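You operate a simulated robot arm through the tools that you are given. There is no shell and no other tool. Be economical: measure what you need, move in short steps, check, and stop when the job is done.

The job below is to be done with a simulated two-armed robot. You get a single attempt, and the scene is never put back.

## Task
Hold the rubber base down, draw the casting ring off and wipe the base clean.
Fine: stand the ring on the tile; wipe with the folded cloth and put it back. Set down upright: casting ring. What is to be rubbed or washed off counts as gone when no trace of it is left.
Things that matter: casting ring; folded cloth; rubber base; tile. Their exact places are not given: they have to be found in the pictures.

It is judged by the outcome, as a careful person would: the job done as asked, and still so three seconds after it is handed in. It fails if anything else is knocked over, pushed out of place, dropped, spilled or broken. Flat cloth is picked up by pressing the open fingertips on it (5 to 10 N) and closing them slowly along it; thin cloth reads only 2 to 8 mm in the jaws.

## Robot
Two 7-joint arms with fingered hands on one trunk, on a base that drives. Base frame: it is fixed to the floor where the robot stands at the start and does not move with it; the origin is under the middle of the robot, x ahead of it, y to its left, z up; the surface under the hand at the start is at about z = 0.8. Lengths are in m, angles in degrees, forces in N, time in s.
The left shoulder is at the start at [0.027, 0.215, 1.147], the right one opposite. With the tool pointing down near the work surface each hand reaches from about 0.1 to 0.68 m from the robot's upright axis, wherever it stands, measured 20 degrees to its own side. Places, roughly: tile [0.7, 0, 0.8]. Payload 3.6 kg a hand.
Tool frame (each hand has its own): the origin (TCP) lies between the finger pads and is the grasp point; the fingertips stand 0.022 m ahead of it; z points along the fingers, y is the line along which they close. The gripper opens to 0.132 m. The gripper's body begins 0.06 m behind the TCP. The gripper is a hand of 4 fingers: y runs from the thumb to the fingers, the wrist lies at [0, 0, -0.203] in the tool frame, and closing takes about 1.5 s.
Orientation is told as [roll, pitch, yaw] about the base's x, y, z axes, in that order, counted from this pose: with the fingers straight down and closing along the base's y, the tool's x points along the base's -x, its y along +y and its z along -z.

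## Interface
- The arms move only by the tool play_rows. It takes "left_motion", "right_motion" or both (then of equal length, played together; a hand with none holds still); each is a list of rows, each an object of numbers (a shift or turn left out is 0, a gripper value left out holds the last): "tx", "ty", "tz": the shift along the base's x, y, z in units of 25 mm (1.0 is 25 mm); "ax", "ay", "az": the turn, a rotation vector about the base's x, y, z in units of 4 degrees (1.0 is 4 degrees); "grip": the finger opening in mm, from 0 to 132. In form: [{"tx": .., "ty": .., "tz": .., "ax": .., "ay": .., "az": .., "grip": ..}, ...]. A call has 1 to 20 rows; each row shifts and turns the commanded pose from where the row before left it. A call with a number of a shift or a turn outside -1 to 1 is refused whole. Each row takes 0.2 s and may step no farther than 0.05 m and 8.6 degrees from the row before; otherwise, or with a gripper value out of range, the whole call is refused. Where a pose cannot be reached the arm comes as near as it can. A force on the tool above 40 N (or 10 N above the force at the start of the call, whichever is more), or a blocked arm, ends the call early, and 0.2 s more pass. Each finger travels about 0.108 m/s and halts on what it meets, pressing with about 24 N; the grip force reading is that of the motor and also rises with nothing between the fingers. The clock runs only during rows and for 0.2 s after the last one: add rows that do not move to give the fingers time. The reply holds the time, the measured pose of the TCP, the force on the tool along the base axes, the opening and the grip force, in the units named above and with some noise, with the torque about the TCP (base axes, N m) and any sound that the robot's microphone picked up.
- Cameras (640 x 400 px; columns grow to the right, rows downward): "scene" is now at [0.1673, -0.0013, 1.0852]; the picture's right is [-0.04, -1.00, 0.00], its down [-0.18, 0.01, -0.98] and it looks along [0.98, -0.04, -0.18] (base axes); focal length 214 px, centre (320, 200). "left" rides on the left gripper at [-0.053, -0.053, -0.084] in its tool frame; the picture's right is [0.71, -0.71, 0.00], its down [0.53, 0.53, -0.67] and it looks along [0.47, 0.47, 0.74] (tool axes); focal length 247 px, centre (320, 200). "right" rides on the right gripper at [0.053, -0.053, -0.084] in its tool frame; the picture's right is [0.71, 0.71, 0.00], its down [-0.53, 0.53, -0.67] and it looks along [-0.47, 0.47, 0.74] (tool axes); focal length 247 px, centre (320, 200).
- camera(camera): a new picture of that camera. No time passes.
- raise_lower(by): slides the trunk up (or, below 0, down) by that many m; the arms and the scene camera ride with it, the base frame stays. It gives what a move gives, with no picture.
- steer(legs): drives the robot by 1 to 6 legs, each [ahead, turn to the left] in m and degrees, along the robot's own axes; the way and the turn of a leg run together, so that a leg with both is an arc; at most 1.5 m and 180 degrees a leg. The arms and the cameras ride along, it lands a little off, and it stops where it bumps. It gives what a move gives.
- grasp_type(shape, hand): the hand has 4 fingers and takes this shape, open, in about a second: jaw (thumb against the fingers, like two jaws); tri (thumb and two fingers); tip (a fingertip pinch); poke (one finger out to press); point (the index stretched); flat (the hand flat); cup (the hand cupped); fist (a fist). The gripper value then closes the fingers along that shape, each until it touches; the sizes above hold for jaw. It gives what a move gives, with no picture.
- pan_tilt(pan, tilt): turns the head with the scene camera to pan (to the left, within 60 degrees either way) and tilt (down, from -29 to 69), counted from straight ahead of the robot. It gives what a move gives.
- point_at(camera, pixels): for up to 12 pixels [column, row] of the newest picture of that camera ("zoom" is the newest enlarged one), the place [x, y, z] in the base frame of the surface seen there, good to about 0.002 m, but the place of the scene camera against the robot may be out by one fixed shift of up to 0.012 m in any direction. No time passes.
- inspect(camera, box): a new picture of the part [left, top, right, bottom] of that camera's present view, enlarged. No time passes.
- job_done(): hands the job in; it is judged then, once.

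Work in short steps. Measure before you move; look again where a grasp or a placing could have gone wrong, and mend it. You have 80 turns and 78 pictures in all, those below and enlarged ones among them. Open the grippers and draw the arms clear of the work before you hand the job in, unless the task says otherwise; then end with one line.

The tools are called after "Emit:" as a command line: name --argument value ..., lists and objects as JSON in quotes. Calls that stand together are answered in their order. play_rows: Moves the arms, as the interface text tells. Its arguments: {"type":"object","properties":{"left_motion":{"type":"array"},"right_motion":{"type":"array"}},"required":[]} The other tools are called the same way: raise_lower (by) slides the trunk up or down; grasp_type (shape, hand) gives the hand a shape; steer (legs) drives the base; pan_tilt (pan, tilt) turns the head that bears the scene camera; camera (camera) takes a picture; point_at (camera, pixels) gives the place of the surface under pixels of a picture; inspect (camera, box) takes an enlarged picture of a part of a camera's view; job_done () hands the job in.

At the start:

```text
t: 0.0
left_ee_pos: [0.4007, 0.1218, 1.1526]
left_tool_rot: [-0.1, 0.0, -1.0]
left_ft_force: [-0.4, 0.2, 0.0]
left_wrist_torque: [0.0, 0.01, -0.01]
left_gripper_width: 0.1319
left_grip_force: 0.0
left_shape: jaw
right_ee_pos: [0.3718, -0.1944, 1.1432]
right_tool_rot: [0.0, -0.1, -0.9]
right_ft_force: [0.7, 0.2, -0.4]
right_wrist_torque: [-0.03, 0.05, 0.01]
right_gripper_width: 0.132
right_grip_force: 0.1
right_shape: jaw
trunk travel left (down, up): [-0.425, 0.251]
robot x, y, heading: [-0.0004, 0.0006, 0.1]
head pan, tilt: [-2.6, 10.3]
```

scene: 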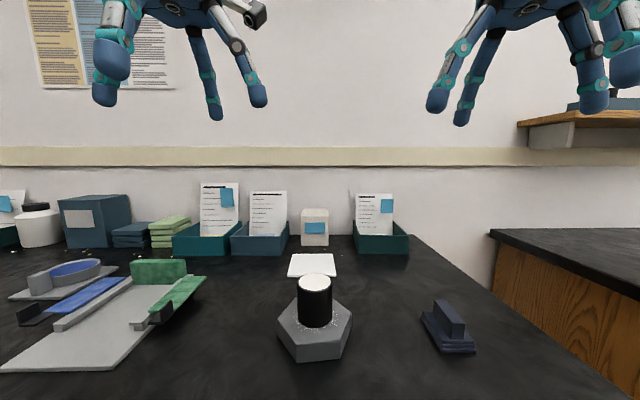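
right: 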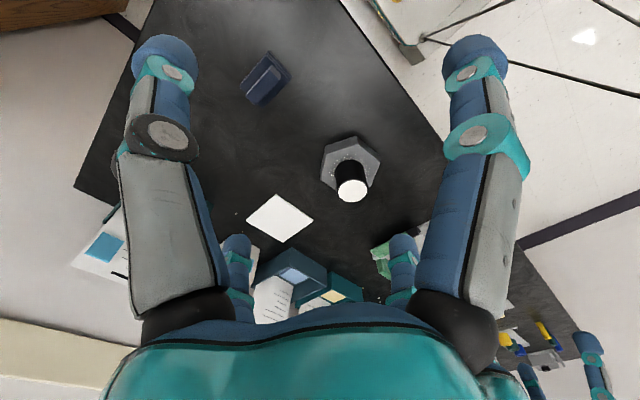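
left: 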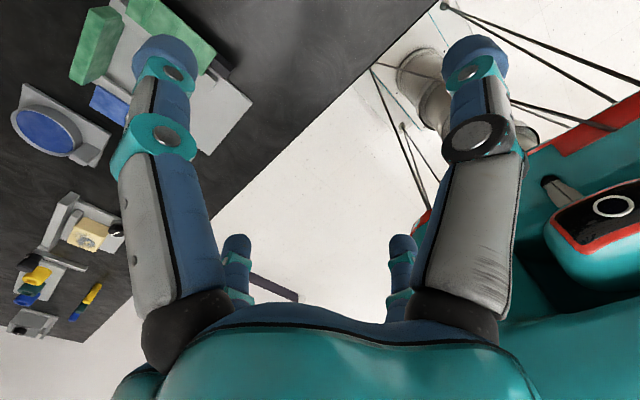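

The hexagonal base with the ring is near (315,315), the tile near (313,265), and the folded cloth near (450,325). I'll enlarge that part.

Emit:
inspect --camera "scene" --box '[260, 240, 500, 390]'

Emit:
point_at --camera "scene" --pixels '[[314, 277], [314, 285], [300, 278], [330, 278], [314, 310], [278, 323], [352, 323], [314, 358], [314, 265], [292, 276], [334, 276], [314, 255]]'

```text
2.67 times, centred on (380, 315) of scene
```

zoom: 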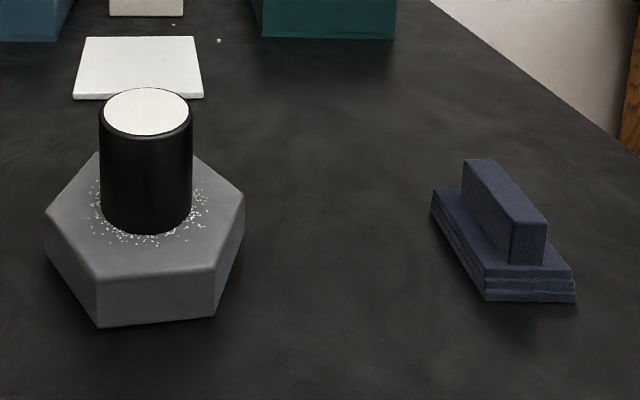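

```text
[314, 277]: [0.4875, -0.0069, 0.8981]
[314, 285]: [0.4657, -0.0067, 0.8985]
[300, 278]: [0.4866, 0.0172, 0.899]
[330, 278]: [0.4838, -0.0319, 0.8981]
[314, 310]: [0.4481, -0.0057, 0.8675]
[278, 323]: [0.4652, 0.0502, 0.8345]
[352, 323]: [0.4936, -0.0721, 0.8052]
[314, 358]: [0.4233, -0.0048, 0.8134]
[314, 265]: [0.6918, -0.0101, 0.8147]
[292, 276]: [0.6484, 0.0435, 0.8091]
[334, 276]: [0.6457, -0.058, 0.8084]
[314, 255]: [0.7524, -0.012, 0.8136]
```

Ring top is at z≈0.898 with its centre near (0.476,-0.007). I'll measure the cloth, its ridge and the base rim in the zoom.

Emit:
point_at --camera "zoom" --pixels '[[478, 166], [530, 222], [500, 190], [528, 245], [440, 200], [500, 272], [560, 270], [530, 297], [520, 340], [150, 265], [70, 215], [225, 195]]'

Emit:
pan_tilt --pan 0 --tilt 45

Emit:
camera --camera "scene"

```text
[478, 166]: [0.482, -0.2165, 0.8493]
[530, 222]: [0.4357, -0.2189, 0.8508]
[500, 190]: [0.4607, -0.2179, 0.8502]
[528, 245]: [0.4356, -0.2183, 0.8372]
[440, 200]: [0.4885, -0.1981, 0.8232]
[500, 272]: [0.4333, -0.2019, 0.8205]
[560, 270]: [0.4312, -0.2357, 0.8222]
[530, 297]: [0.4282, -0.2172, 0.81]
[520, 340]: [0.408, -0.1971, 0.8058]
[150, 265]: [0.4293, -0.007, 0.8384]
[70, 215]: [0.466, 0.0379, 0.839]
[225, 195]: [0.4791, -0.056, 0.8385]
```

```text
t: 1.0
left_ee_pos: [0.4016, 0.1218, 1.1534]
left_tool_rot: [0.0, 0.0, -1.0]
left_ft_force: [0.6, -0.6, -0.1]
left_wrist_torque: [0.02, -0.02, 0.0]
left_gripper_width: 0.132
left_grip_force: 0.1
left_shape: jaw
right_ee_pos: [0.3728, -0.1933, 1.1446]
right_tool_rot: [0.0, 0.0, -1.0]
right_ft_force: [0.8, 0.6, -0.6]
right_wrist_torque: [-0.03, 0.02, 0.04]
right_gripper_width: 0.1317
right_grip_force: 0.1
right_shape: jaw
trunk travel left (down, up): [-0.425, 0.251]
robot x, y, heading: [0.004, 0.0006, -0.0]
head pan, tilt: [0.0, 45.0]
```

```text
73 pictures are left
```

scene: 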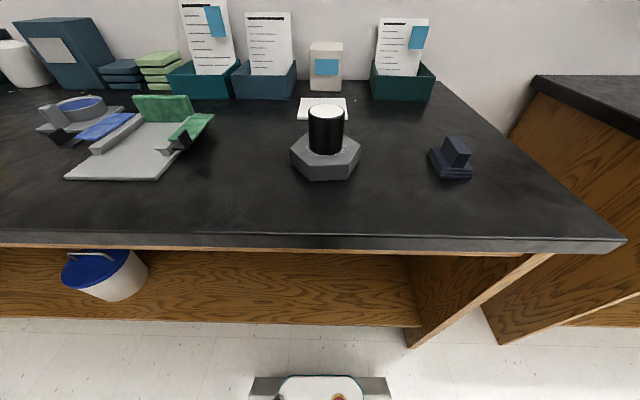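

The cloth has an upright ridge (top z≈0.85, y≈-0.218) that works as a handle. The table edge and shelf leave room, so I'll drive 0.08 m ahead to bring the tile within comfortable reach, then look with the scene and right cameras.

Emit:
steer --legs '[[0.08, 0]]'

Emit:
camera --camera "right"

Emit:
camera --camera "scene"

```text
t: 2.0
left_ee_pos: [0.4823, 0.1205, 1.1527]
left_tool_rot: [0.0, 0.1, -1.1]
left_ft_force: [0.9, -0.1, 0.1]
left_wrist_torque: [0.0, 0.02, 0.02]
left_gripper_width: 0.132
left_grip_force: 0.0
left_shape: jaw
right_ee_pos: [0.4529, -0.1947, 1.1426]
right_tool_rot: [0.1, 0.2, -1.1]
right_ft_force: [0.8, 0.3, 0.2]
right_wrist_torque: [-0.02, 0.0, -0.03]
right_gripper_width: 0.1316
right_grip_force: 0.1
right_shape: jaw
trunk travel left (down, up): [-0.425, 0.251]
robot x, y, heading: [0.0795, 0.0007, 0.1]
head pan, tilt: [0.0, 45.0]
```

```text
72 pictures are left
```

right: 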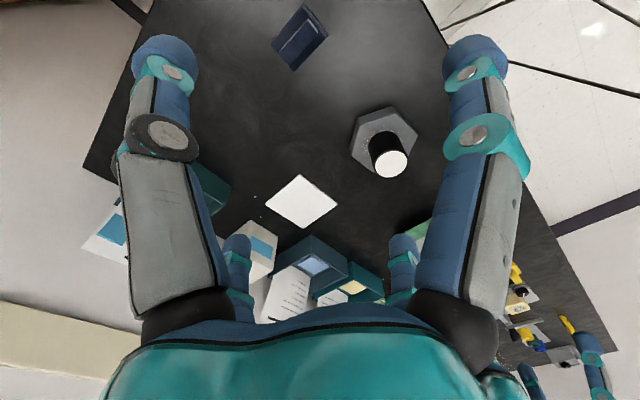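

```text
71 pictures are left
```

scene: 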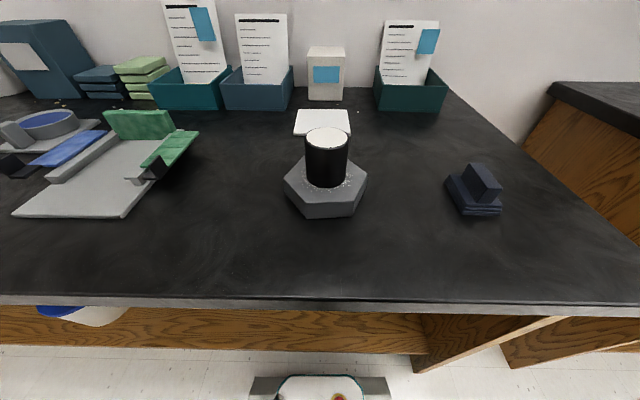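

The right camera sees everything; I'll compare its measurements with the scene camera's for the ring, the base, the tile and the table.

Emit:
inspect --camera "right" --box '[250, 0, 450, 240]'

Emit:
point_at --camera "right" --pixels '[[391, 164], [378, 160], [405, 165], [391, 153], [391, 176], [301, 201], [268, 205], [337, 204], [301, 176], [301, 228], [340, 100], [298, 40]]'

Emit:
point_at --camera "scene" --pixels '[[327, 136], [308, 138], [346, 138], [323, 129], [323, 147], [322, 118], [284, 180], [367, 182], [304, 217], [352, 217], [240, 230], [132, 183]]'

```text
1.67 times, centred on (350, 120) of right
```

zoom: 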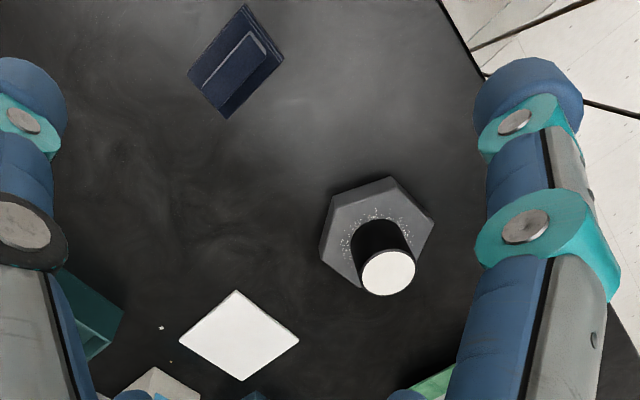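

```text
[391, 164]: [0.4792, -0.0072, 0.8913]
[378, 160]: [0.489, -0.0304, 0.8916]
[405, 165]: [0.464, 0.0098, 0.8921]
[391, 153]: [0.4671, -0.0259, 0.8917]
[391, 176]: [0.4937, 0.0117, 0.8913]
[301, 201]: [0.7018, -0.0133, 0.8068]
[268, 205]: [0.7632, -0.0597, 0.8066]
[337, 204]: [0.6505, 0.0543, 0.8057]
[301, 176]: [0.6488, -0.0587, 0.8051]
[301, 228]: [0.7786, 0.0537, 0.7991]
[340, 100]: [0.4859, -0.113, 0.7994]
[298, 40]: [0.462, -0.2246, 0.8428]
```

```text
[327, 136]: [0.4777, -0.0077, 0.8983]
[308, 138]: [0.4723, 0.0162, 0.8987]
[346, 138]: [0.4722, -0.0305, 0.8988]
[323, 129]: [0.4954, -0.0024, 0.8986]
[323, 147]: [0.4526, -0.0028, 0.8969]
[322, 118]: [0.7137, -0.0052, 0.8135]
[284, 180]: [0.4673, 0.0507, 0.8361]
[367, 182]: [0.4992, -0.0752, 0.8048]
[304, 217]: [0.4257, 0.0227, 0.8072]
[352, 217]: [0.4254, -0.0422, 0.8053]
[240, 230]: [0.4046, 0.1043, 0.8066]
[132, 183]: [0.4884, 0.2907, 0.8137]
```

Right camera says table z≈0.799, ring top 0.892, ring axis ≈(0.479,-0.009), tile centre ≈(0.707,-0.003); the scene camera reads about +0.007 high. I'll measure hex vertices and cloth in this zoom.

Emit:
point_at --camera "zoom" --pixels '[[391, 180], [334, 196], [324, 242], [431, 217], [412, 252], [360, 190], [244, 8], [190, 74], [226, 112], [282, 58], [252, 36], [222, 80]]'

```text
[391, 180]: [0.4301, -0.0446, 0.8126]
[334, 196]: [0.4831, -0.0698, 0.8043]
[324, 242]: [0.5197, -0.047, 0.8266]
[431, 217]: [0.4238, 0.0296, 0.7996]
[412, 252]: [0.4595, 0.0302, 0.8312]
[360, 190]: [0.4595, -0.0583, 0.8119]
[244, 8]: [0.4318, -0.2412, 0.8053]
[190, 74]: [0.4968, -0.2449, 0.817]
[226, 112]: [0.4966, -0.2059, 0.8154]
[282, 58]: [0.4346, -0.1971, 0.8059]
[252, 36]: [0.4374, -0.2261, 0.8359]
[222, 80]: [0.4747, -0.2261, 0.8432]
```

Base is about 106 mm across its x-facing flats (x≈0.426–0.532), with its top at 0.8315. The left hand will clamp those flats low from the left side. The right hand will take the ring from above, closing along x. First I rotate both hands up high.

Emit:
play_rows --left_motion '[{"az": -1}, {"az": -1}, {"az": -1}, {"az": -1}, {"az": -1}, {"az": -1}, {"az": -1}, {"az": -1}, {"az": -1}, {"az": -1}, {"az": -1}, {"az": -1}, {"az": -1}, {"az": -1}, {"az": -1}, {"az": -1}, {"az": -1}, {"az": -1}, {"az": -1}, {"az": -1}]' --right_motion '[{"az": 1}, {"az": 1}, {"az": 1}, {"az": 1}, {"az": 1}, {"az": 1}, {"az": 1}, {"az": 1}, {"az": 1}, {"az": 1}, {"az": 1}, {"az": 1}, {"az": 1}, {"az": 1}, {"az": 1}, {"az": 1}, {"az": 1}, {"az": 1}, {"az": 1}, {"az": 1}]'

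```text
t: 6.2
left_ee_pos: [0.4807, 0.1211, 1.1537]
left_tool_rot: [0.0, -0.1, -81.2]
left_ft_force: [0.1, -0.2, -0.5]
left_wrist_torque: [0.01, -0.02, -0.02]
left_gripper_width: 0.132
left_grip_force: 0.0
left_shape: jaw
right_ee_pos: [0.4504, -0.1945, 1.1437]
right_tool_rot: [0.0, 0.0, 78.9]
right_ft_force: [0.0, -0.2, -0.1]
right_wrist_torque: [0.0, 0.01, 0.02]
right_gripper_width: 0.132
right_grip_force: 0.1
right_shape: jaw
trunk travel left (down, up): [-0.425, 0.251]
robot x, y, heading: [0.0764, 0.0019, -0.3]
head pan, tilt: [0.0, 45.0]
```

Both rotations tracked well. I'll finish both yaws, then tilt the left hand -60° about x while lowering it towards z≈0.98.

Emit:
play_rows --left_motion '[{"az": -1}, {"az": -1, "tz": -0.2}, {"az": -0.2, "ax": -1, "tz": -0.4}, {"ax": -1, "tz": -0.4}, {"ax": -1, "tz": -0.4}, {"ax": -1, "tz": -0.4}, {"ax": -1, "tz": -0.4}, {"ax": -1, "tz": -0.4}, {"ax": -1, "tz": -0.4}, {"ax": -1, "tz": -0.4}, {"ax": -1, "tz": -0.4}, {"ax": -1, "tz": -0.4}, {"ax": -1, "tz": -0.4}, {"ax": -1, "tz": -0.4}, {"ax": -1, "tz": -0.4}, {"ax": -1, "tz": -0.4}, {"ax": -1, "tz": -0.4}]' --right_motion '[{"az": 1}, {"az": 1}, {"az": 0.8}, {}, {}, {}, {}, {}, {}, {}, {}, {}, {}, {}, {}, {}, {}]'

Emit:
camera --camera "scene"

Emit:
camera --camera "left"

```text
t: 9.8
left_ee_pos: [0.4804, 0.1195, 0.9982]
left_tool_rot: [-0.2, -60.3, -89.8]
left_ft_force: [0.8, -0.3, -0.4]
left_wrist_torque: [0.03, 0.01, 0.0]
left_gripper_width: 0.1317
left_grip_force: 0.0
left_shape: jaw
right_ee_pos: [0.4504, -0.1955, 1.1446]
right_tool_rot: [0.2, 0.0, 90.1]
right_ft_force: [-0.1, 0.0, 0.5]
right_wrist_torque: [-0.02, -0.03, -0.01]
right_gripper_width: 0.132
right_grip_force: 0.1
right_shape: jaw
trunk travel left (down, up): [-0.425, 0.251]
robot x, y, heading: [0.0824, -0.0004, -0.4]
head pan, tilt: [0.0, 45.0]
```

```text
69 pictures are left
```

scene: 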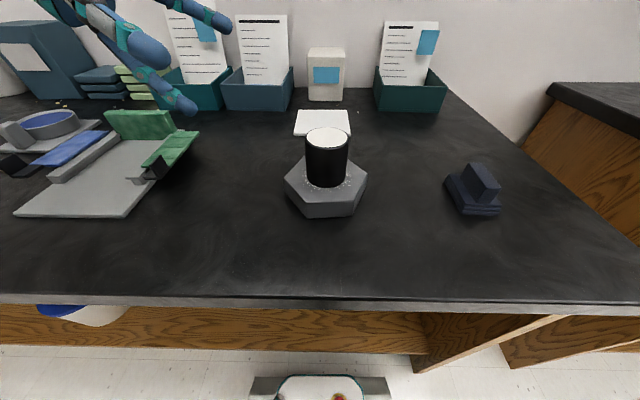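

```text
68 pictures are left
```

left: 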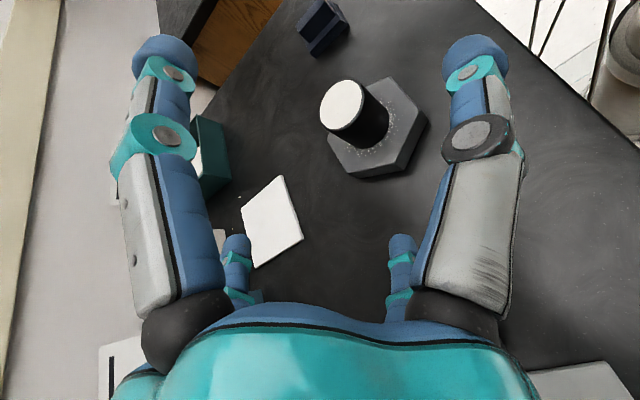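

The left camera shows a second pair of fingers at (235,245) and (402,245), besides the near pair. I'll measure the fingertips to know the hand's real envelope.

Emit:
point_at --camera "left" --pixels '[[165, 45], [473, 45], [165, 135], [480, 138], [235, 240], [402, 240], [235, 265], [402, 268], [320, 310], [145, 330], [495, 330], [320, 350]]'

Emit:
pan_tilt --pan 25 --tilt 25

Emit:
camera --camera "scene"

```text
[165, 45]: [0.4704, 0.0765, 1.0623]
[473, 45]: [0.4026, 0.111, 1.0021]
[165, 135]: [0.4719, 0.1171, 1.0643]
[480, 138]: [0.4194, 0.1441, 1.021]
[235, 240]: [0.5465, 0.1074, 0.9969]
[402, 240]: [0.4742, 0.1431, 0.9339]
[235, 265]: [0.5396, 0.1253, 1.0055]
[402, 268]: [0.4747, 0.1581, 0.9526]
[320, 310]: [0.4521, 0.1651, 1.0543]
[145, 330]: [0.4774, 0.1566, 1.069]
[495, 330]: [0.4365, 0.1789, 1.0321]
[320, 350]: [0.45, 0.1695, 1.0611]
```

```text
t: 10.7
left_ee_pos: [0.4795, 0.1196, 0.9974]
left_tool_rot: [-0.3, -60.1, -89.7]
left_ft_force: [0.1, -0.2, -0.1]
left_wrist_torque: [-0.04, -0.01, 0.01]
left_gripper_width: 0.1321
left_grip_force: 0.1
left_shape: jaw
right_ee_pos: [0.4507, -0.194, 1.1446]
right_tool_rot: [0.0, 0.0, 90.1]
right_ft_force: [0.6, -0.2, -0.4]
right_wrist_torque: [-0.02, 0.0, 0.0]
right_gripper_width: 0.1319
right_grip_force: 0.0
right_shape: jaw
trunk travel left (down, up): [-0.425, 0.251]
robot x, y, heading: [0.082, 0.0015, -0.1]
head pan, tilt: [25.0, 25.0]
```

```text
67 pictures are left
```

scene: 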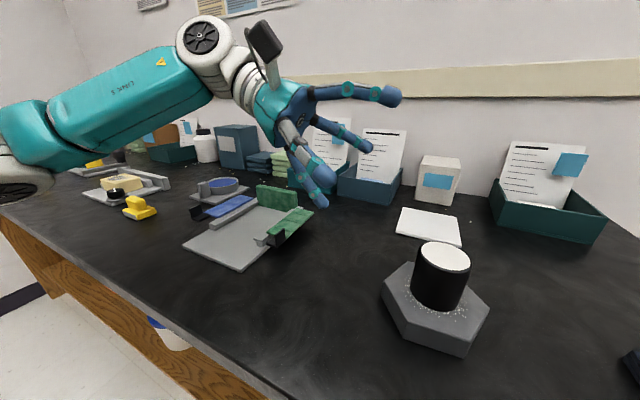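

The four fingers stand in a cross (about ±0.07 along tool x and y), so the lowest one would hit the table in this pose. I'll close partly in free air to see how each shape moves.

Emit:
play_rows --left_motion '[{"grip": 60}, {}, {}, {}, {}]'

Emit:
camera --camera "left"

Emit:
camera --camera "scene"

```text
t: 11.9
left_ee_pos: [0.4803, 0.1195, 0.998]
left_tool_rot: [-0.3, -60.1, -89.6]
left_ft_force: [-0.1, 0.0, 0.2]
left_wrist_torque: [-0.01, -0.03, 0.0]
left_gripper_width: 0.0606
left_grip_force: 0.0
left_shape: jaw
right_ee_pos: [0.45, -0.1956, 1.1439]
right_tool_rot: [0.1, -0.1, 90.1]
right_ft_force: [0.1, 0.1, 0.4]
right_wrist_torque: [0.02, -0.03, 0.01]
right_gripper_width: 0.1319
right_grip_force: 0.1
right_shape: jaw
trunk travel left (down, up): [-0.425, 0.251]
robot x, y, heading: [0.0772, 0.0008, -0.2]
head pan, tilt: [25.0, 25.0]
```

```text
66 pictures are left
```

left: 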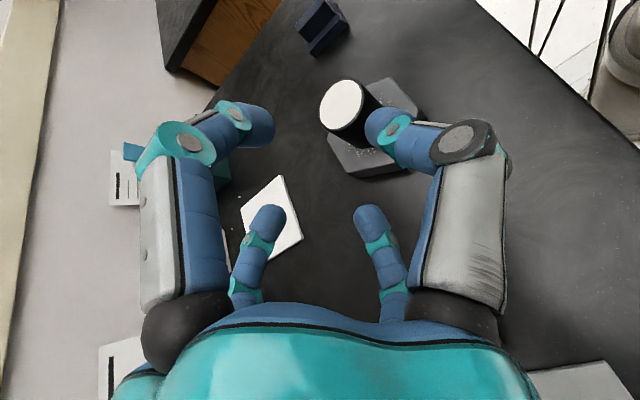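

```text
65 pictures are left
```

scene: 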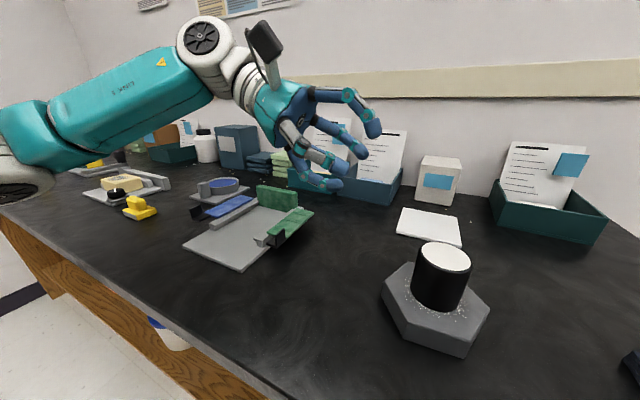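

All four fingers curl inwards together. I'll measure their tips in this half-closed state.

Emit:
point_at --camera "left" --pixels '[[265, 127], [375, 127], [275, 218], [365, 218], [185, 145], [470, 140], [245, 285], [395, 290]]'

Emit:
inspect --camera "scene" --box '[160, 10, 420, 210]'

```text
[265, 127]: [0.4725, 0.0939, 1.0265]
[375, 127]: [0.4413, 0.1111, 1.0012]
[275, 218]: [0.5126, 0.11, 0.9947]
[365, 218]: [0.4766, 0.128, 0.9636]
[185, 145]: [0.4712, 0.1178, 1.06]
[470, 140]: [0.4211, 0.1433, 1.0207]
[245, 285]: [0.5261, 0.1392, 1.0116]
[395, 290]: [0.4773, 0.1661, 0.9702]
```

```text
2.00 times, centred on (290, 110) of scene
```

zoom: 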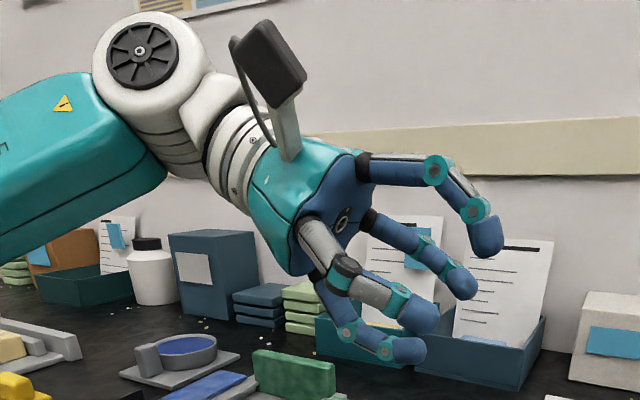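

Jaw shape is a four-finger cross: good for the ring, not for clamping the base edge. I'll look at "tip" for a two-finger pinch.

Emit:
grasp_type --hand "left" --shape "tip"

Emit:
camera --camera "left"

Emit:
inspect --camera "scene" --box '[160, 10, 420, 210]'

```text
t: 12.8
left_ee_pos: [0.4802, 0.1202, 0.9972]
left_tool_rot: [-0.3, -60.2, -89.7]
left_ft_force: [0.0, 0.0, 0.1]
left_wrist_torque: [0.02, 0.01, 0.0]
left_gripper_width: 0.1321
left_grip_force: 0.0
left_shape: tip
right_ee_pos: [0.4504, -0.1951, 1.1439]
right_tool_rot: [0.1, -0.1, 90.1]
right_ft_force: [-0.9, -0.2, 0.3]
right_wrist_torque: [-0.04, 0.0, 0.05]
right_gripper_width: 0.1319
right_grip_force: 0.2
right_shape: jaw
trunk travel left (down, up): [-0.425, 0.251]
robot x, y, heading: [0.0784, -0.003, -0.5]
head pan, tilt: [25.0, 25.0]
```

```text
63 pictures are left
```

left: 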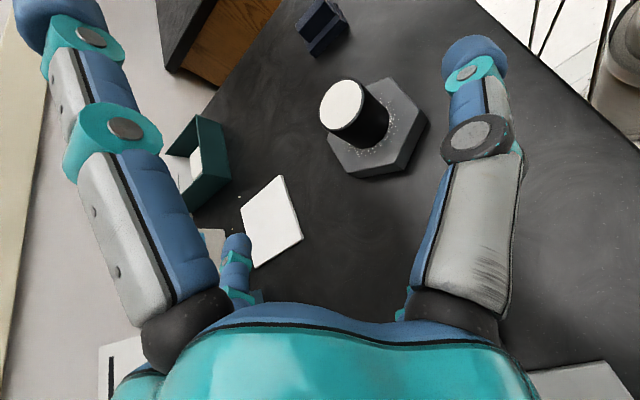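

```text
2.00 times, centred on (290, 110) of scene
```

zoom: 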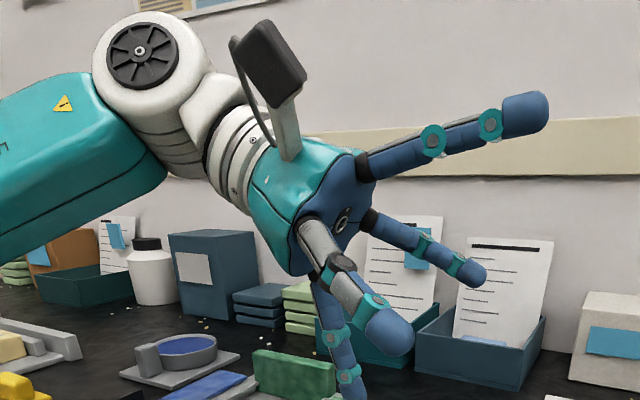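

"Tip" only splays two fingers outward. A clamp won't fit, so I'll try "poke" for pressing down on the base top at its left side, clear of the flecks and the ring.

Emit:
grasp_type --hand "left" --shape "poke"

Emit:
camera --camera "left"

Emit:
inspect --camera "scene" --box '[160, 10, 420, 210]'

```text
t: 13.7
left_ee_pos: [0.4798, 0.1203, 0.9991]
left_tool_rot: [-0.3, -60.2, -89.7]
left_ft_force: [1.2, -0.4, 0.3]
left_wrist_torque: [0.01, 0.0, -0.01]
left_gripper_width: 0.0
left_grip_force: 0.0
left_shape: poke
right_ee_pos: [0.4508, -0.1942, 1.1444]
right_tool_rot: [0.2, 0.1, 90.1]
right_ft_force: [-0.1, 0.7, 0.1]
right_wrist_torque: [0.01, 0.03, 0.02]
right_gripper_width: 0.1318
right_grip_force: 0.0
right_shape: jaw
trunk travel left (down, up): [-0.425, 0.251]
robot x, y, heading: [0.0792, -0.001, -0.7]
head pan, tilt: [25.0, 25.0]
```

```text
61 pictures are left
```

left: 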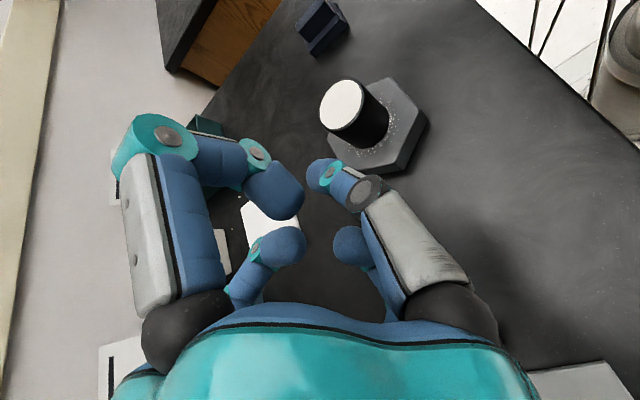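

```text
2.00 times, centred on (290, 110) of scene
```

zoom: 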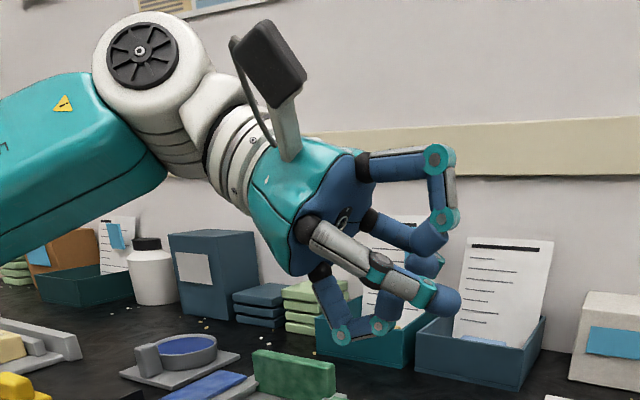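

In "poke", the near finger stretches with its tip at (318,175) and the others curl behind. I'll measure the tip and the knuckles.

Emit:
point_at --camera "left" --pixels '[[314, 170], [325, 185], [365, 190], [285, 195], [165, 130], [290, 240], [345, 245], [255, 155]]'

Emit:
point_at --camera "zoom" --pixels '[[455, 300], [440, 160], [440, 240], [345, 335], [380, 327], [385, 270], [440, 220], [330, 270]]'

```text
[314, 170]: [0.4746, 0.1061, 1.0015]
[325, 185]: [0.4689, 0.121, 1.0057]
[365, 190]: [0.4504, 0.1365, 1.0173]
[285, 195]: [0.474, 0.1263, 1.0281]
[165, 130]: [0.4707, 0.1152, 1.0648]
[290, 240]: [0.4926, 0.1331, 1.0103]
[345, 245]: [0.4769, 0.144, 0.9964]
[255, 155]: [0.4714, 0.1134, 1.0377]
```

```text
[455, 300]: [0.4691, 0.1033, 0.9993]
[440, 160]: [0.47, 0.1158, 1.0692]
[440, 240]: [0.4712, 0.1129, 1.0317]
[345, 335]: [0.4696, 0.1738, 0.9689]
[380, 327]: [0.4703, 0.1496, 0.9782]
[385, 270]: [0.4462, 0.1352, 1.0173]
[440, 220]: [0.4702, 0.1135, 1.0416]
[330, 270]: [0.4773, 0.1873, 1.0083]
```

Tip lies about 22 mm ahead of the TCP. I'll set tilt to 55° and roll the hand 45° about its own axis, so the knuckles sit diagonally and clear the table and ring.

Emit:
play_rows --left_motion '[{"ax": 1}, {"ax": 0.25}, {"ay": -0.819, "az": -0.574}, {"ay": -0.819, "az": -0.574}, {"ay": -0.819, "az": -0.574}, {"ay": -0.819, "az": -0.574}, {"ay": -0.819, "az": -0.574}, {"ay": -0.819, "az": -0.574}, {"ay": -0.819, "az": -0.574}, {"ay": -0.819, "az": -0.574}, {"ay": -0.819, "az": -0.574}, {"ay": -0.819, "az": -0.574}, {"ay": -0.819, "az": -0.574}, {"ay": -0.2, "az": -0.14}]'

Emit:
camera --camera "scene"

Emit:
camera --camera "left"

```text
t: 16.7
left_ee_pos: [0.4798, 0.121, 0.9988]
left_tool_rot: [45.2, -35.5, -150.4]
left_ft_force: [-0.2, -0.4, -0.8]
left_wrist_torque: [-0.03, 0.01, -0.01]
left_gripper_width: 0.0
left_grip_force: 0.0
left_shape: poke
right_ee_pos: [0.45, -0.1944, 1.1449]
right_tool_rot: [0.1, 0.0, 90.1]
right_ft_force: [0.7, 0.2, -1.2]
right_wrist_torque: [0.01, 0.05, 0.04]
right_gripper_width: 0.1319
right_grip_force: 0.0
right_shape: jaw
trunk travel left (down, up): [-0.425, 0.251]
robot x, y, heading: [0.0794, 0.0001, -0.6]
head pan, tilt: [25.0, 25.0]
```

```text
59 pictures are left
```

scene: 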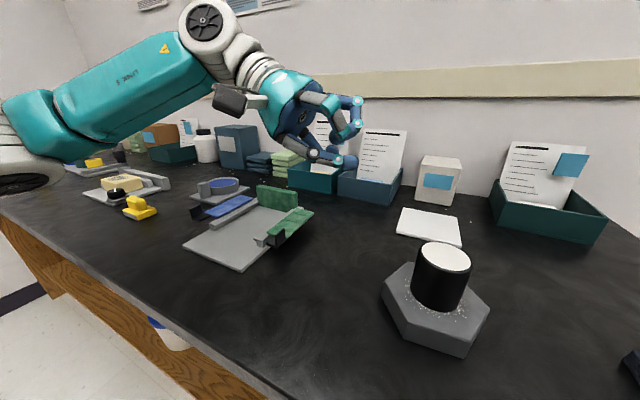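

```text
58 pictures are left
```

left: 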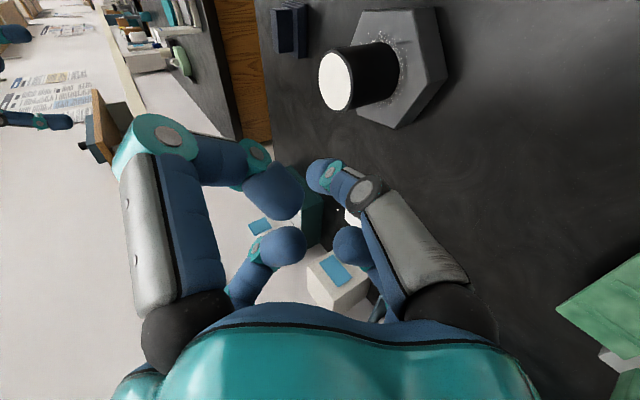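

The pose is right. The forearm and elbow look low over the left items, so I'll check their height before descending.

Emit:
point_at --camera "scene" --pixels '[[40, 155], [90, 140], [140, 115], [30, 180], [200, 85], [232, 105], [135, 205], [150, 180], [275, 192], [290, 215]]'

```text
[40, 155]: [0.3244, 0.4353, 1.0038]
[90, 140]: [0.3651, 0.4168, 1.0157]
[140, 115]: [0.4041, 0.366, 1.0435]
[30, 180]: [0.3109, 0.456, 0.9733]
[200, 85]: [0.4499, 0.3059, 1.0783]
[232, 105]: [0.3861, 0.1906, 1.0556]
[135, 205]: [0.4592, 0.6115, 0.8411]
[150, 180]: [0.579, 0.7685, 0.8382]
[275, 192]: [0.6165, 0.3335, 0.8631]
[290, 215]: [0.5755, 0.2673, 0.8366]
```

The elbow bottom is about 0.96, so I'll raise the trunk 0.12 m to keep it well above the table while the hands go down. Then I'll bring the left finger to a hover above the base's left side.

Emit:
raise_lower --by 0.12

Emit:
pan_tilt --pan 15 --tilt 42

```text
t: 18.2
left_ee_pos: [0.481, 0.1193, 1.1176]
left_tool_rot: [45.1, -35.6, -150.2]
left_ft_force: [0.5, 0.4, 0.3]
left_wrist_torque: [0.02, -0.01, 0.02]
left_gripper_width: 0.0
left_grip_force: 0.2
left_shape: poke
right_ee_pos: [0.4499, -0.1966, 1.2631]
right_tool_rot: [0.1, 0.0, 90.0]
right_ft_force: [-0.4, 0.7, -0.1]
right_wrist_torque: [0.02, 0.03, 0.0]
right_gripper_width: 0.132
right_grip_force: 0.1
right_shape: jaw
trunk travel left (down, up): [-0.545, 0.131]
robot x, y, heading: [0.0761, -0.0036, -0.3]
head pan, tilt: [25.0, 25.0]
```

```text
t: 19.0
left_ee_pos: [0.4811, 0.1207, 1.1186]
left_tool_rot: [45.1, -35.6, -150.3]
left_ft_force: [-0.4, 0.9, -1.0]
left_wrist_torque: [0.02, 0.02, -0.01]
left_gripper_width: 0.0002
left_grip_force: 0.0
left_shape: poke
right_ee_pos: [0.4496, -0.1944, 1.2633]
right_tool_rot: [0.0, 0.0, 90.0]
right_ft_force: [0.1, -1.2, 0.2]
right_wrist_torque: [-0.01, -0.01, -0.03]
right_gripper_width: 0.1319
right_grip_force: 0.0
right_shape: jaw
trunk travel left (down, up): [-0.545, 0.131]
robot x, y, heading: [0.0794, -0.0002, -0.3]
head pan, tilt: [15.0, 42.0]
```

Lower the left finger to a hover at z≈0.885 over the base's left side. At the same time yaw the right hand back to 45° so its fingers will straddle the ring diagonally.

Emit:
play_rows --left_motion '[{"tz": -0.78, "ty": -0.196}, {"tz": -0.78, "ty": -0.196}, {"tz": -0.78, "ty": -0.196}, {"tz": -0.78, "ty": -0.196}, {"tz": -0.78, "ty": -0.196}, {"tz": -0.78, "ty": -0.196}, {"tz": -0.78, "ty": -0.196}, {"tz": -0.78, "ty": -0.196}, {"tz": -0.78, "ty": -0.196}, {"tz": -0.78, "ty": -0.196}, {"tz": -0.78, "ty": -0.196}, {"tz": -0.78, "ty": -0.196}]' --right_motion '[{"az": -1}, {"az": -1}, {"az": -1}, {"az": -1}, {"az": -1}, {"az": -1}, {"az": -1}, {"az": -1}, {"az": -1}, {"az": -1}, {"az": -1}, {"az": -0.25}]'

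Emit:
camera --camera "scene"

Emit:
camera --camera "left"

```text
t: 21.6
left_ee_pos: [0.4807, 0.1117, 1.0815]
left_tool_rot: [45.0, -35.7, -149.6]
left_ft_force: [0.0, 0.2, -0.3]
left_wrist_torque: [0.0, -0.01, 0.05]
left_gripper_width: 0.0001
left_grip_force: 0.2
left_shape: poke
left hand out of reach, approached as far as the arm can: row 2, 3, 4, 5, 6, 7, 8, 9, 10, 11, 12
right_ee_pos: [0.4516, -0.1945, 1.264]
right_tool_rot: [0.0, 0.0, 45.0]
right_ft_force: [0.8, -0.8, -0.8]
right_wrist_torque: [-0.03, 0.0, -0.01]
right_gripper_width: 0.1319
right_grip_force: 0.0
right_shape: jaw
trunk travel left (down, up): [-0.545, 0.131]
robot x, y, heading: [0.0756, 0.0026, -0.2]
head pan, tilt: [15.0, 42.0]
```

```text
57 pictures are left
```

scene: 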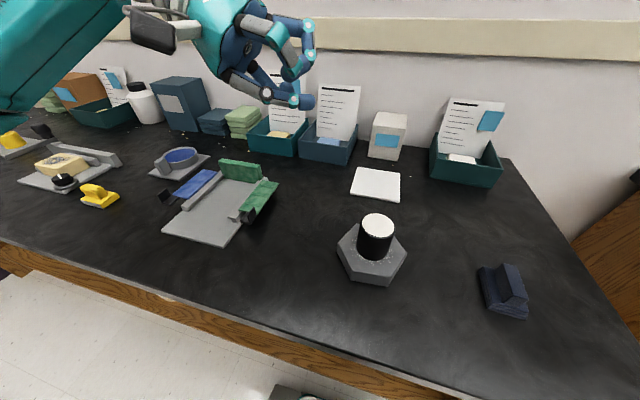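

```text
56 pictures are left
```

left: 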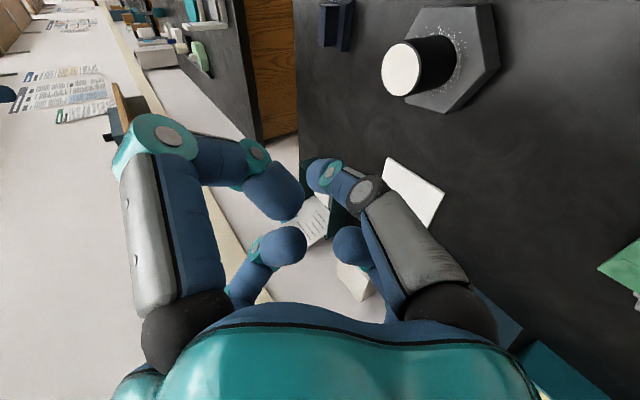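

The left arm can't go lower pointing leftwards (wrist limit). A more natural reach is pressing the front-left corner with the hand pointing forward-right, so I'll swing the left hand +45° about z. I'll return the right hand to yaw 0, so its fingers (±x, ±y) straddle away from that diagonal.

Emit:
play_rows --left_motion '[{"az": 1, "tx": -0.2}, {"az": 1, "tx": -0.2}, {"az": 1, "tx": -0.2}, {"az": 1, "tx": -0.2}, {"az": 1, "tx": -0.2}, {"az": 1, "tx": -0.2}, {"az": 1, "tx": -0.2}, {"az": 1, "tx": -0.2}, {"az": 1, "tx": -0.2}, {"az": 1, "tx": -0.2}, {"az": 1, "tx": -0.2}, {"az": 0.25}]' --right_motion '[{"az": -1}, {"az": -1}, {"az": -1}, {"az": -1}, {"az": -1}, {"az": -1}, {"az": -1}, {"az": -1}, {"az": -1}, {"az": -1}, {"az": -1}, {"az": -0.25}]'

```text
t: 24.2
left_ee_pos: [0.4347, 0.1123, 1.0791]
left_tool_rot: [45.1, -35.5, -113.2]
left_ft_force: [0.0, -0.5, 0.1]
left_wrist_torque: [0.02, 0.0, 0.0]
left_gripper_width: 0.0
left_grip_force: 0.0
left_shape: poke
left hand out of reach, approached as far as the arm can: row 10, 11
right_ee_pos: [0.4509, -0.1948, 1.2647]
right_tool_rot: [-0.1, 0.0, -0.1]
right_ft_force: [-0.8, 0.0, 0.0]
right_wrist_torque: [0.01, 0.0, -0.01]
right_gripper_width: 0.1319
right_grip_force: 0.0
right_shape: jaw
trunk travel left (down, up): [-0.545, 0.131]
robot x, y, heading: [0.0806, 0.002, -0.4]
head pan, tilt: [15.0, 42.0]
```

The wrist roll is probably limiting it (d now at about -53° azimuth), so I'll undo the 45° roll about the hand's own axis.

Emit:
play_rows --left_motion '[{"ax": -0.493, "ay": 0.654, "az": 0.574}, {"ax": -0.493, "ay": 0.654, "az": 0.574}, {"ax": -0.493, "ay": 0.654, "az": 0.574}, {"ax": -0.493, "ay": 0.654, "az": 0.574}, {"ax": -0.493, "ay": 0.654, "az": 0.574}, {"ax": -0.493, "ay": 0.654, "az": 0.574}, {"ax": -0.493, "ay": 0.654, "az": 0.574}, {"ax": -0.493, "ay": 0.654, "az": 0.574}, {"ax": -0.493, "ay": 0.654, "az": 0.574}, {"ax": -0.493, "ay": 0.654, "az": 0.574}, {"ax": -0.493, "ay": 0.654, "az": 0.574}, {}]'

```text
t: 26.8
left_ee_pos: [0.4345, 0.1115, 1.0786]
left_tool_rot: [1.1, -55.0, -54.3]
left_ft_force: [0.9, -0.2, 0.7]
left_wrist_torque: [0.03, 0.0, -0.04]
left_gripper_width: 0.0
left_grip_force: 0.0
left_shape: poke
right_ee_pos: [0.4508, -0.1953, 1.263]
right_tool_rot: [0.1, 0.0, 0.1]
right_ft_force: [0.5, 0.2, -0.6]
right_wrist_torque: [0.02, 0.0, -0.02]
right_gripper_width: 0.132
right_grip_force: 0.1
right_shape: jaw
trunk travel left (down, up): [-0.545, 0.131]
robot x, y, heading: [0.0798, -0.0003, -0.2]
head pan, tilt: [15.0, 42.0]
```

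Now tilt is 55° at azimuth -54° with neutral roll. I'll ease the tilt to 50° and lower to a hover above the front-left corner of the base.

Emit:
play_rows --left_motion '[{"ax": 0.5, "ay": 0.37}, {"ax": 0.5, "ay": 0.37}, {"tx": 0.026, "ty": -0.27, "tz": -0.755}, {"tx": 0.026, "ty": -0.27, "tz": -0.755}, {"tx": 0.026, "ty": -0.27, "tz": -0.755}, {"tx": 0.026, "ty": -0.27, "tz": -0.755}, {"tx": 0.026, "ty": -0.27, "tz": -0.755}, {"tx": 0.026, "ty": -0.27, "tz": -0.755}, {"tx": 0.026, "ty": -0.27, "tz": -0.755}, {"tx": 0.026, "ty": -0.27, "tz": -0.755}, {"tx": 0.026, "ty": -0.27, "tz": -0.755}, {"tx": 0.026, "ty": -0.27, "tz": -0.755}]'

Emit:
camera --camera "scene"

Emit:
camera --camera "left"

```text
t: 29.4
left_ee_pos: [0.4419, 0.0435, 0.8888]
left_tool_rot: [1.1, -50.0, -54.5]
left_ft_force: [-0.2, 0.0, -0.1]
left_wrist_torque: [0.0, 0.02, 0.03]
left_gripper_width: 0.0
left_grip_force: 0.0
left_shape: poke
right_ee_pos: [0.4495, -0.1961, 1.2624]
right_tool_rot: [0.0, -0.1, 0.1]
right_ft_force: [0.2, 0.5, 0.0]
right_wrist_torque: [0.0, -0.02, -0.01]
right_gripper_width: 0.1315
right_grip_force: 0.1
right_shape: jaw
trunk travel left (down, up): [-0.545, 0.131]
robot x, y, heading: [0.0771, -0.0025, -0.4]
head pan, tilt: [15.0, 42.0]
```

```text
55 pictures are left
```

scene: 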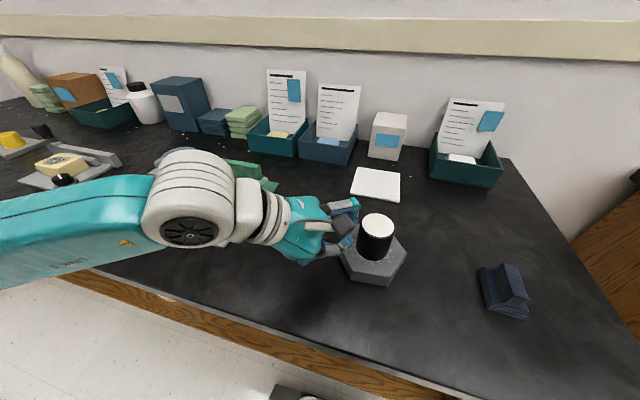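

```text
54 pictures are left
```

left: 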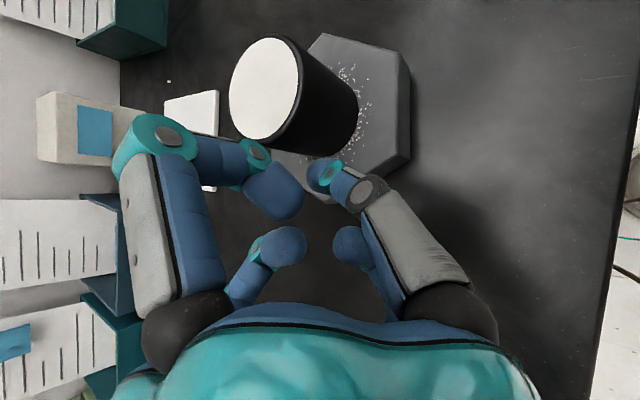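

Reached. I'll check the forearm's height and the knuckle distance from the ring before pressing.

Emit:
inspect --camera "scene" --box '[280, 160, 440, 300]'

Emit:
point_at --camera "scene" --pixels '[[60, 270], [100, 240], [190, 235], [190, 160], [270, 235], [345, 210], [340, 225], [338, 243], [300, 262], [350, 202], [20, 255], [376, 222]]'

```text
2.86 times, centred on (360, 230) of scene
```

zoom: 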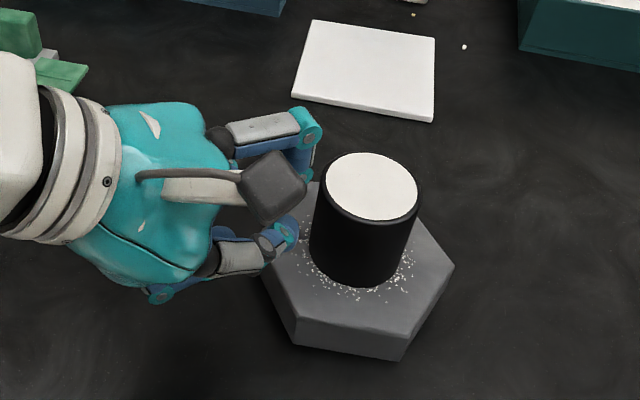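

```text
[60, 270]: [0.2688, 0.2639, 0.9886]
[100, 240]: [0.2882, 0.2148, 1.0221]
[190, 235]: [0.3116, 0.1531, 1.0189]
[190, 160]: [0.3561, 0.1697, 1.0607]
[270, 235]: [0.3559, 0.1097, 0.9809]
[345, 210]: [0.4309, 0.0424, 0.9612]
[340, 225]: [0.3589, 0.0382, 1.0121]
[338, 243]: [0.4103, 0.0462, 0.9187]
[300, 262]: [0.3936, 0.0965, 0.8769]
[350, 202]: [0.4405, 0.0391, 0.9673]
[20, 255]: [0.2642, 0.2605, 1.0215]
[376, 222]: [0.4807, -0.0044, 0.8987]
```

Clearances are fine (knuckle at (0.44,0.04), ring edge ~40 mm away). I lower the left finger 38 mm, just short of contact, while the right hand moves above the ring with a 90 mm opening.

Emit:
play_rows --left_motion '[{"tz": -0.4}, {"tz": -0.4}, {"tz": -0.4}, {"tz": -0.3}, {}, {}, {}, {}, {}, {}, {}]' --right_motion '[{"grip": 90, "tz": -0.8, "ty": 0.2}, {"tz": -0.8, "ty": 0.7, "tx": 0.1}, {"tz": -0.8, "ty": 0.7, "tx": 0.1}, {"tz": -0.8, "ty": 0.7, "tx": 0.1}, {"tz": -0.8, "ty": 0.7, "tx": 0.1}, {"tz": -0.8, "ty": 0.7, "tx": 0.1}, {"tz": -0.8, "ty": 0.7, "tx": 0.1}, {"tz": -0.8, "ty": 0.7, "tx": 0.1}, {"tz": -0.8, "ty": 0.7, "tx": 0.1}, {"tz": -0.8, "ty": 0.7, "tx": 0.1}, {"tz": -0.8, "ty": 0.7, "tx": 0.1}]'

Emit:
camera --camera "right"

Emit:
camera --camera "scene"

```text
t: 31.8
left_ee_pos: [0.4417, 0.0431, 0.8512]
left_tool_rot: [0.9, -50.0, -54.4]
left_ft_force: [-0.4, -0.3, -0.2]
left_wrist_torque: [0.01, 0.02, -0.02]
left_gripper_width: 0.0
left_grip_force: 0.2
left_shape: poke
right_ee_pos: [0.4759, -0.0136, 1.0449]
right_tool_rot: [0.0, 0.0, 0.1]
right_ft_force: [-0.7, 0.2, -0.6]
right_wrist_torque: [0.01, 0.0, 0.0]
right_gripper_width: 0.0902
right_grip_force: 0.1
right_shape: jaw
trunk travel left (down, up): [-0.545, 0.131]
robot x, y, heading: [0.078, 0.0027, -0.3]
head pan, tilt: [15.0, 42.0]
```

```text
52 pictures are left
```

right: 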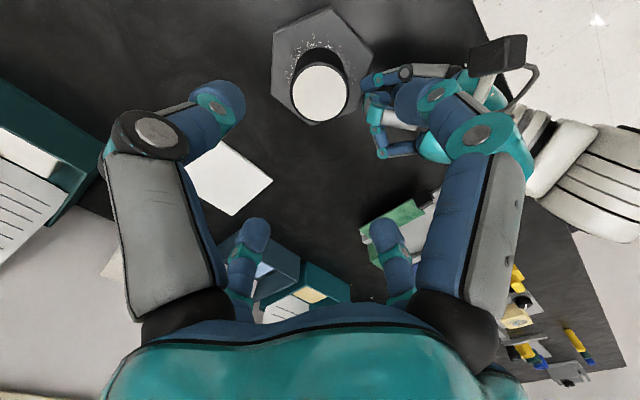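

```text
51 pictures are left
```

scene: 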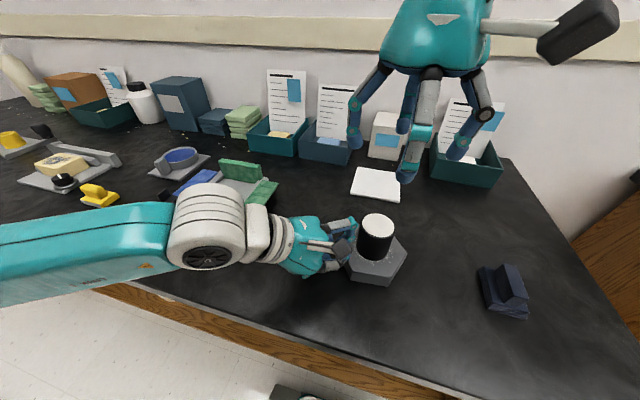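

Right hand is above the ring; I measure the ring's rim from this camera: left (292,90), right (347,93), top (320,66), bottom (320,121).

Emit:
point_at --camera "right" --pixels '[[295, 91], [345, 94], [320, 69], [320, 118], [320, 93], [403, 75], [382, 82], [238, 100], [440, 100], [245, 235], [395, 235], [385, 150]]'

```text
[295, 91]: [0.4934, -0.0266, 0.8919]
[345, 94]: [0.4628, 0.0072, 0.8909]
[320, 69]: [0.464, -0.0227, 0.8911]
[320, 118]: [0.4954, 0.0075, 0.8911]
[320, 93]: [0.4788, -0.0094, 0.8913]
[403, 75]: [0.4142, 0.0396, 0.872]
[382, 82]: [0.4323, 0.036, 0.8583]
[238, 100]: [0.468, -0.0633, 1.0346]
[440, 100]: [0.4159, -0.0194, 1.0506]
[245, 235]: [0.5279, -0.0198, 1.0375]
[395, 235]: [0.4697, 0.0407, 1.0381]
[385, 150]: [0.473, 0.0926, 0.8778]
```

Ring centre confirmed at (0.479,-0.009). I lower the right hand around it to TCP z≈0.868 with the fingers at 85 mm.

Emit:
play_rows --right_motion '[{"tx": 0.12, "ty": 0.18, "grip": 85}, {"tz": -0.8}, {"tz": -0.8}, {"tz": -0.8}, {"tz": -0.8}, {"tz": -0.8}, {"tz": -0.8}, {"tz": -0.8}, {"tz": -0.8}, {"tz": -0.68}]'

Emit:
camera --camera "right"

Emit:
camera --camera "scene"

```text
t: 34.0
left_ee_pos: [0.4408, 0.0432, 0.8526]
left_tool_rot: [1.1, -50.0, -54.4]
left_ft_force: [-0.2, -0.3, 0.8]
left_wrist_torque: [-0.02, 0.0, 0.03]
left_gripper_width: 0.0
left_grip_force: 0.2
left_shape: poke
right_ee_pos: [0.4789, -0.0085, 0.8682]
right_tool_rot: [0.0, 0.0, 0.1]
right_ft_force: [0.3, -0.1, 0.6]
right_wrist_torque: [-0.02, 0.01, 0.01]
right_gripper_width: 0.0856
right_grip_force: 0.1
right_shape: jaw
trunk travel left (down, up): [-0.545, 0.131]
robot x, y, heading: [0.0796, 0.0004, -0.1]
head pan, tilt: [15.0, 42.0]
```

```text
50 pictures are left
```

right: 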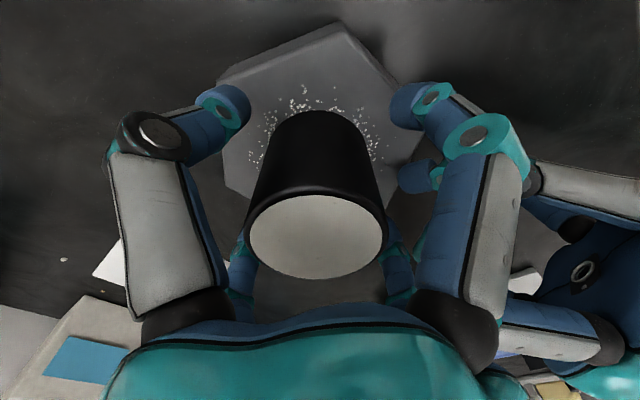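

```text
49 pictures are left
```

scene: 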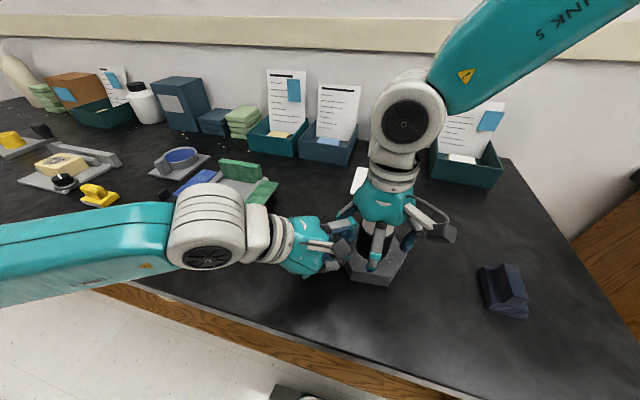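

All four fingers stand around the ring without contact. Now I press down with the left finger in 2 mm steps.

Emit:
play_rows --left_motion '[{"tz": -0.08}, {"tz": -0.08}, {"tz": -0.08}, {"tz": -0.08}, {}]'

```text
t: 35.2
left_ee_pos: [0.4414, 0.0421, 0.8486]
left_tool_rot: [1.4, -50.8, -54.6]
left_ft_force: [-6.2, 1.3, 29.6]
left_wrist_torque: [-0.25, -0.16, -0.02]
left_gripper_width: 0.0
left_grip_force: 0.2
left_shape: poke
right_ee_pos: [0.4761, -0.0104, 0.8685]
right_tool_rot: [-0.1, -0.1, 0.1]
right_ft_force: [-0.3, 0.2, -0.1]
right_wrist_torque: [0.01, 0.01, 0.02]
right_gripper_width: 0.0854
right_grip_force: 0.0
right_shape: jaw
trunk travel left (down, up): [-0.545, 0.131]
robot x, y, heading: [0.0772, -0.0007, -0.1]
head pan, tilt: [15.0, 42.0]
```

The left finger holds the base with about 30 N. Closing the right hand on the ring.

Emit:
play_rows --right_motion '[{"grip": 40}, {}, {}, {}, {}, {}, {}]'

```text
t: 36.8
left_ee_pos: [0.4409, 0.0407, 0.8487]
left_tool_rot: [1.1, -50.8, -54.7]
left_ft_force: [-1.5, -2.8, 31.3]
left_wrist_torque: [-0.35, -0.3, -0.03]
left_gripper_width: 0.0
left_grip_force: 0.0
left_shape: poke
right_ee_pos: [0.4762, -0.0092, 0.8693]
right_tool_rot: [-0.1, -0.1, 0.1]
right_ft_force: [-0.8, 1.4, 0.4]
right_wrist_torque: [-0.01, -0.02, -0.1]
right_gripper_width: 0.0496
right_grip_force: 23.3
right_shape: jaw
trunk travel left (down, up): [-0.545, 0.131]
robot x, y, heading: [0.0779, -0.0013, -0.1]
head pan, tilt: [15.0, 42.0]
```

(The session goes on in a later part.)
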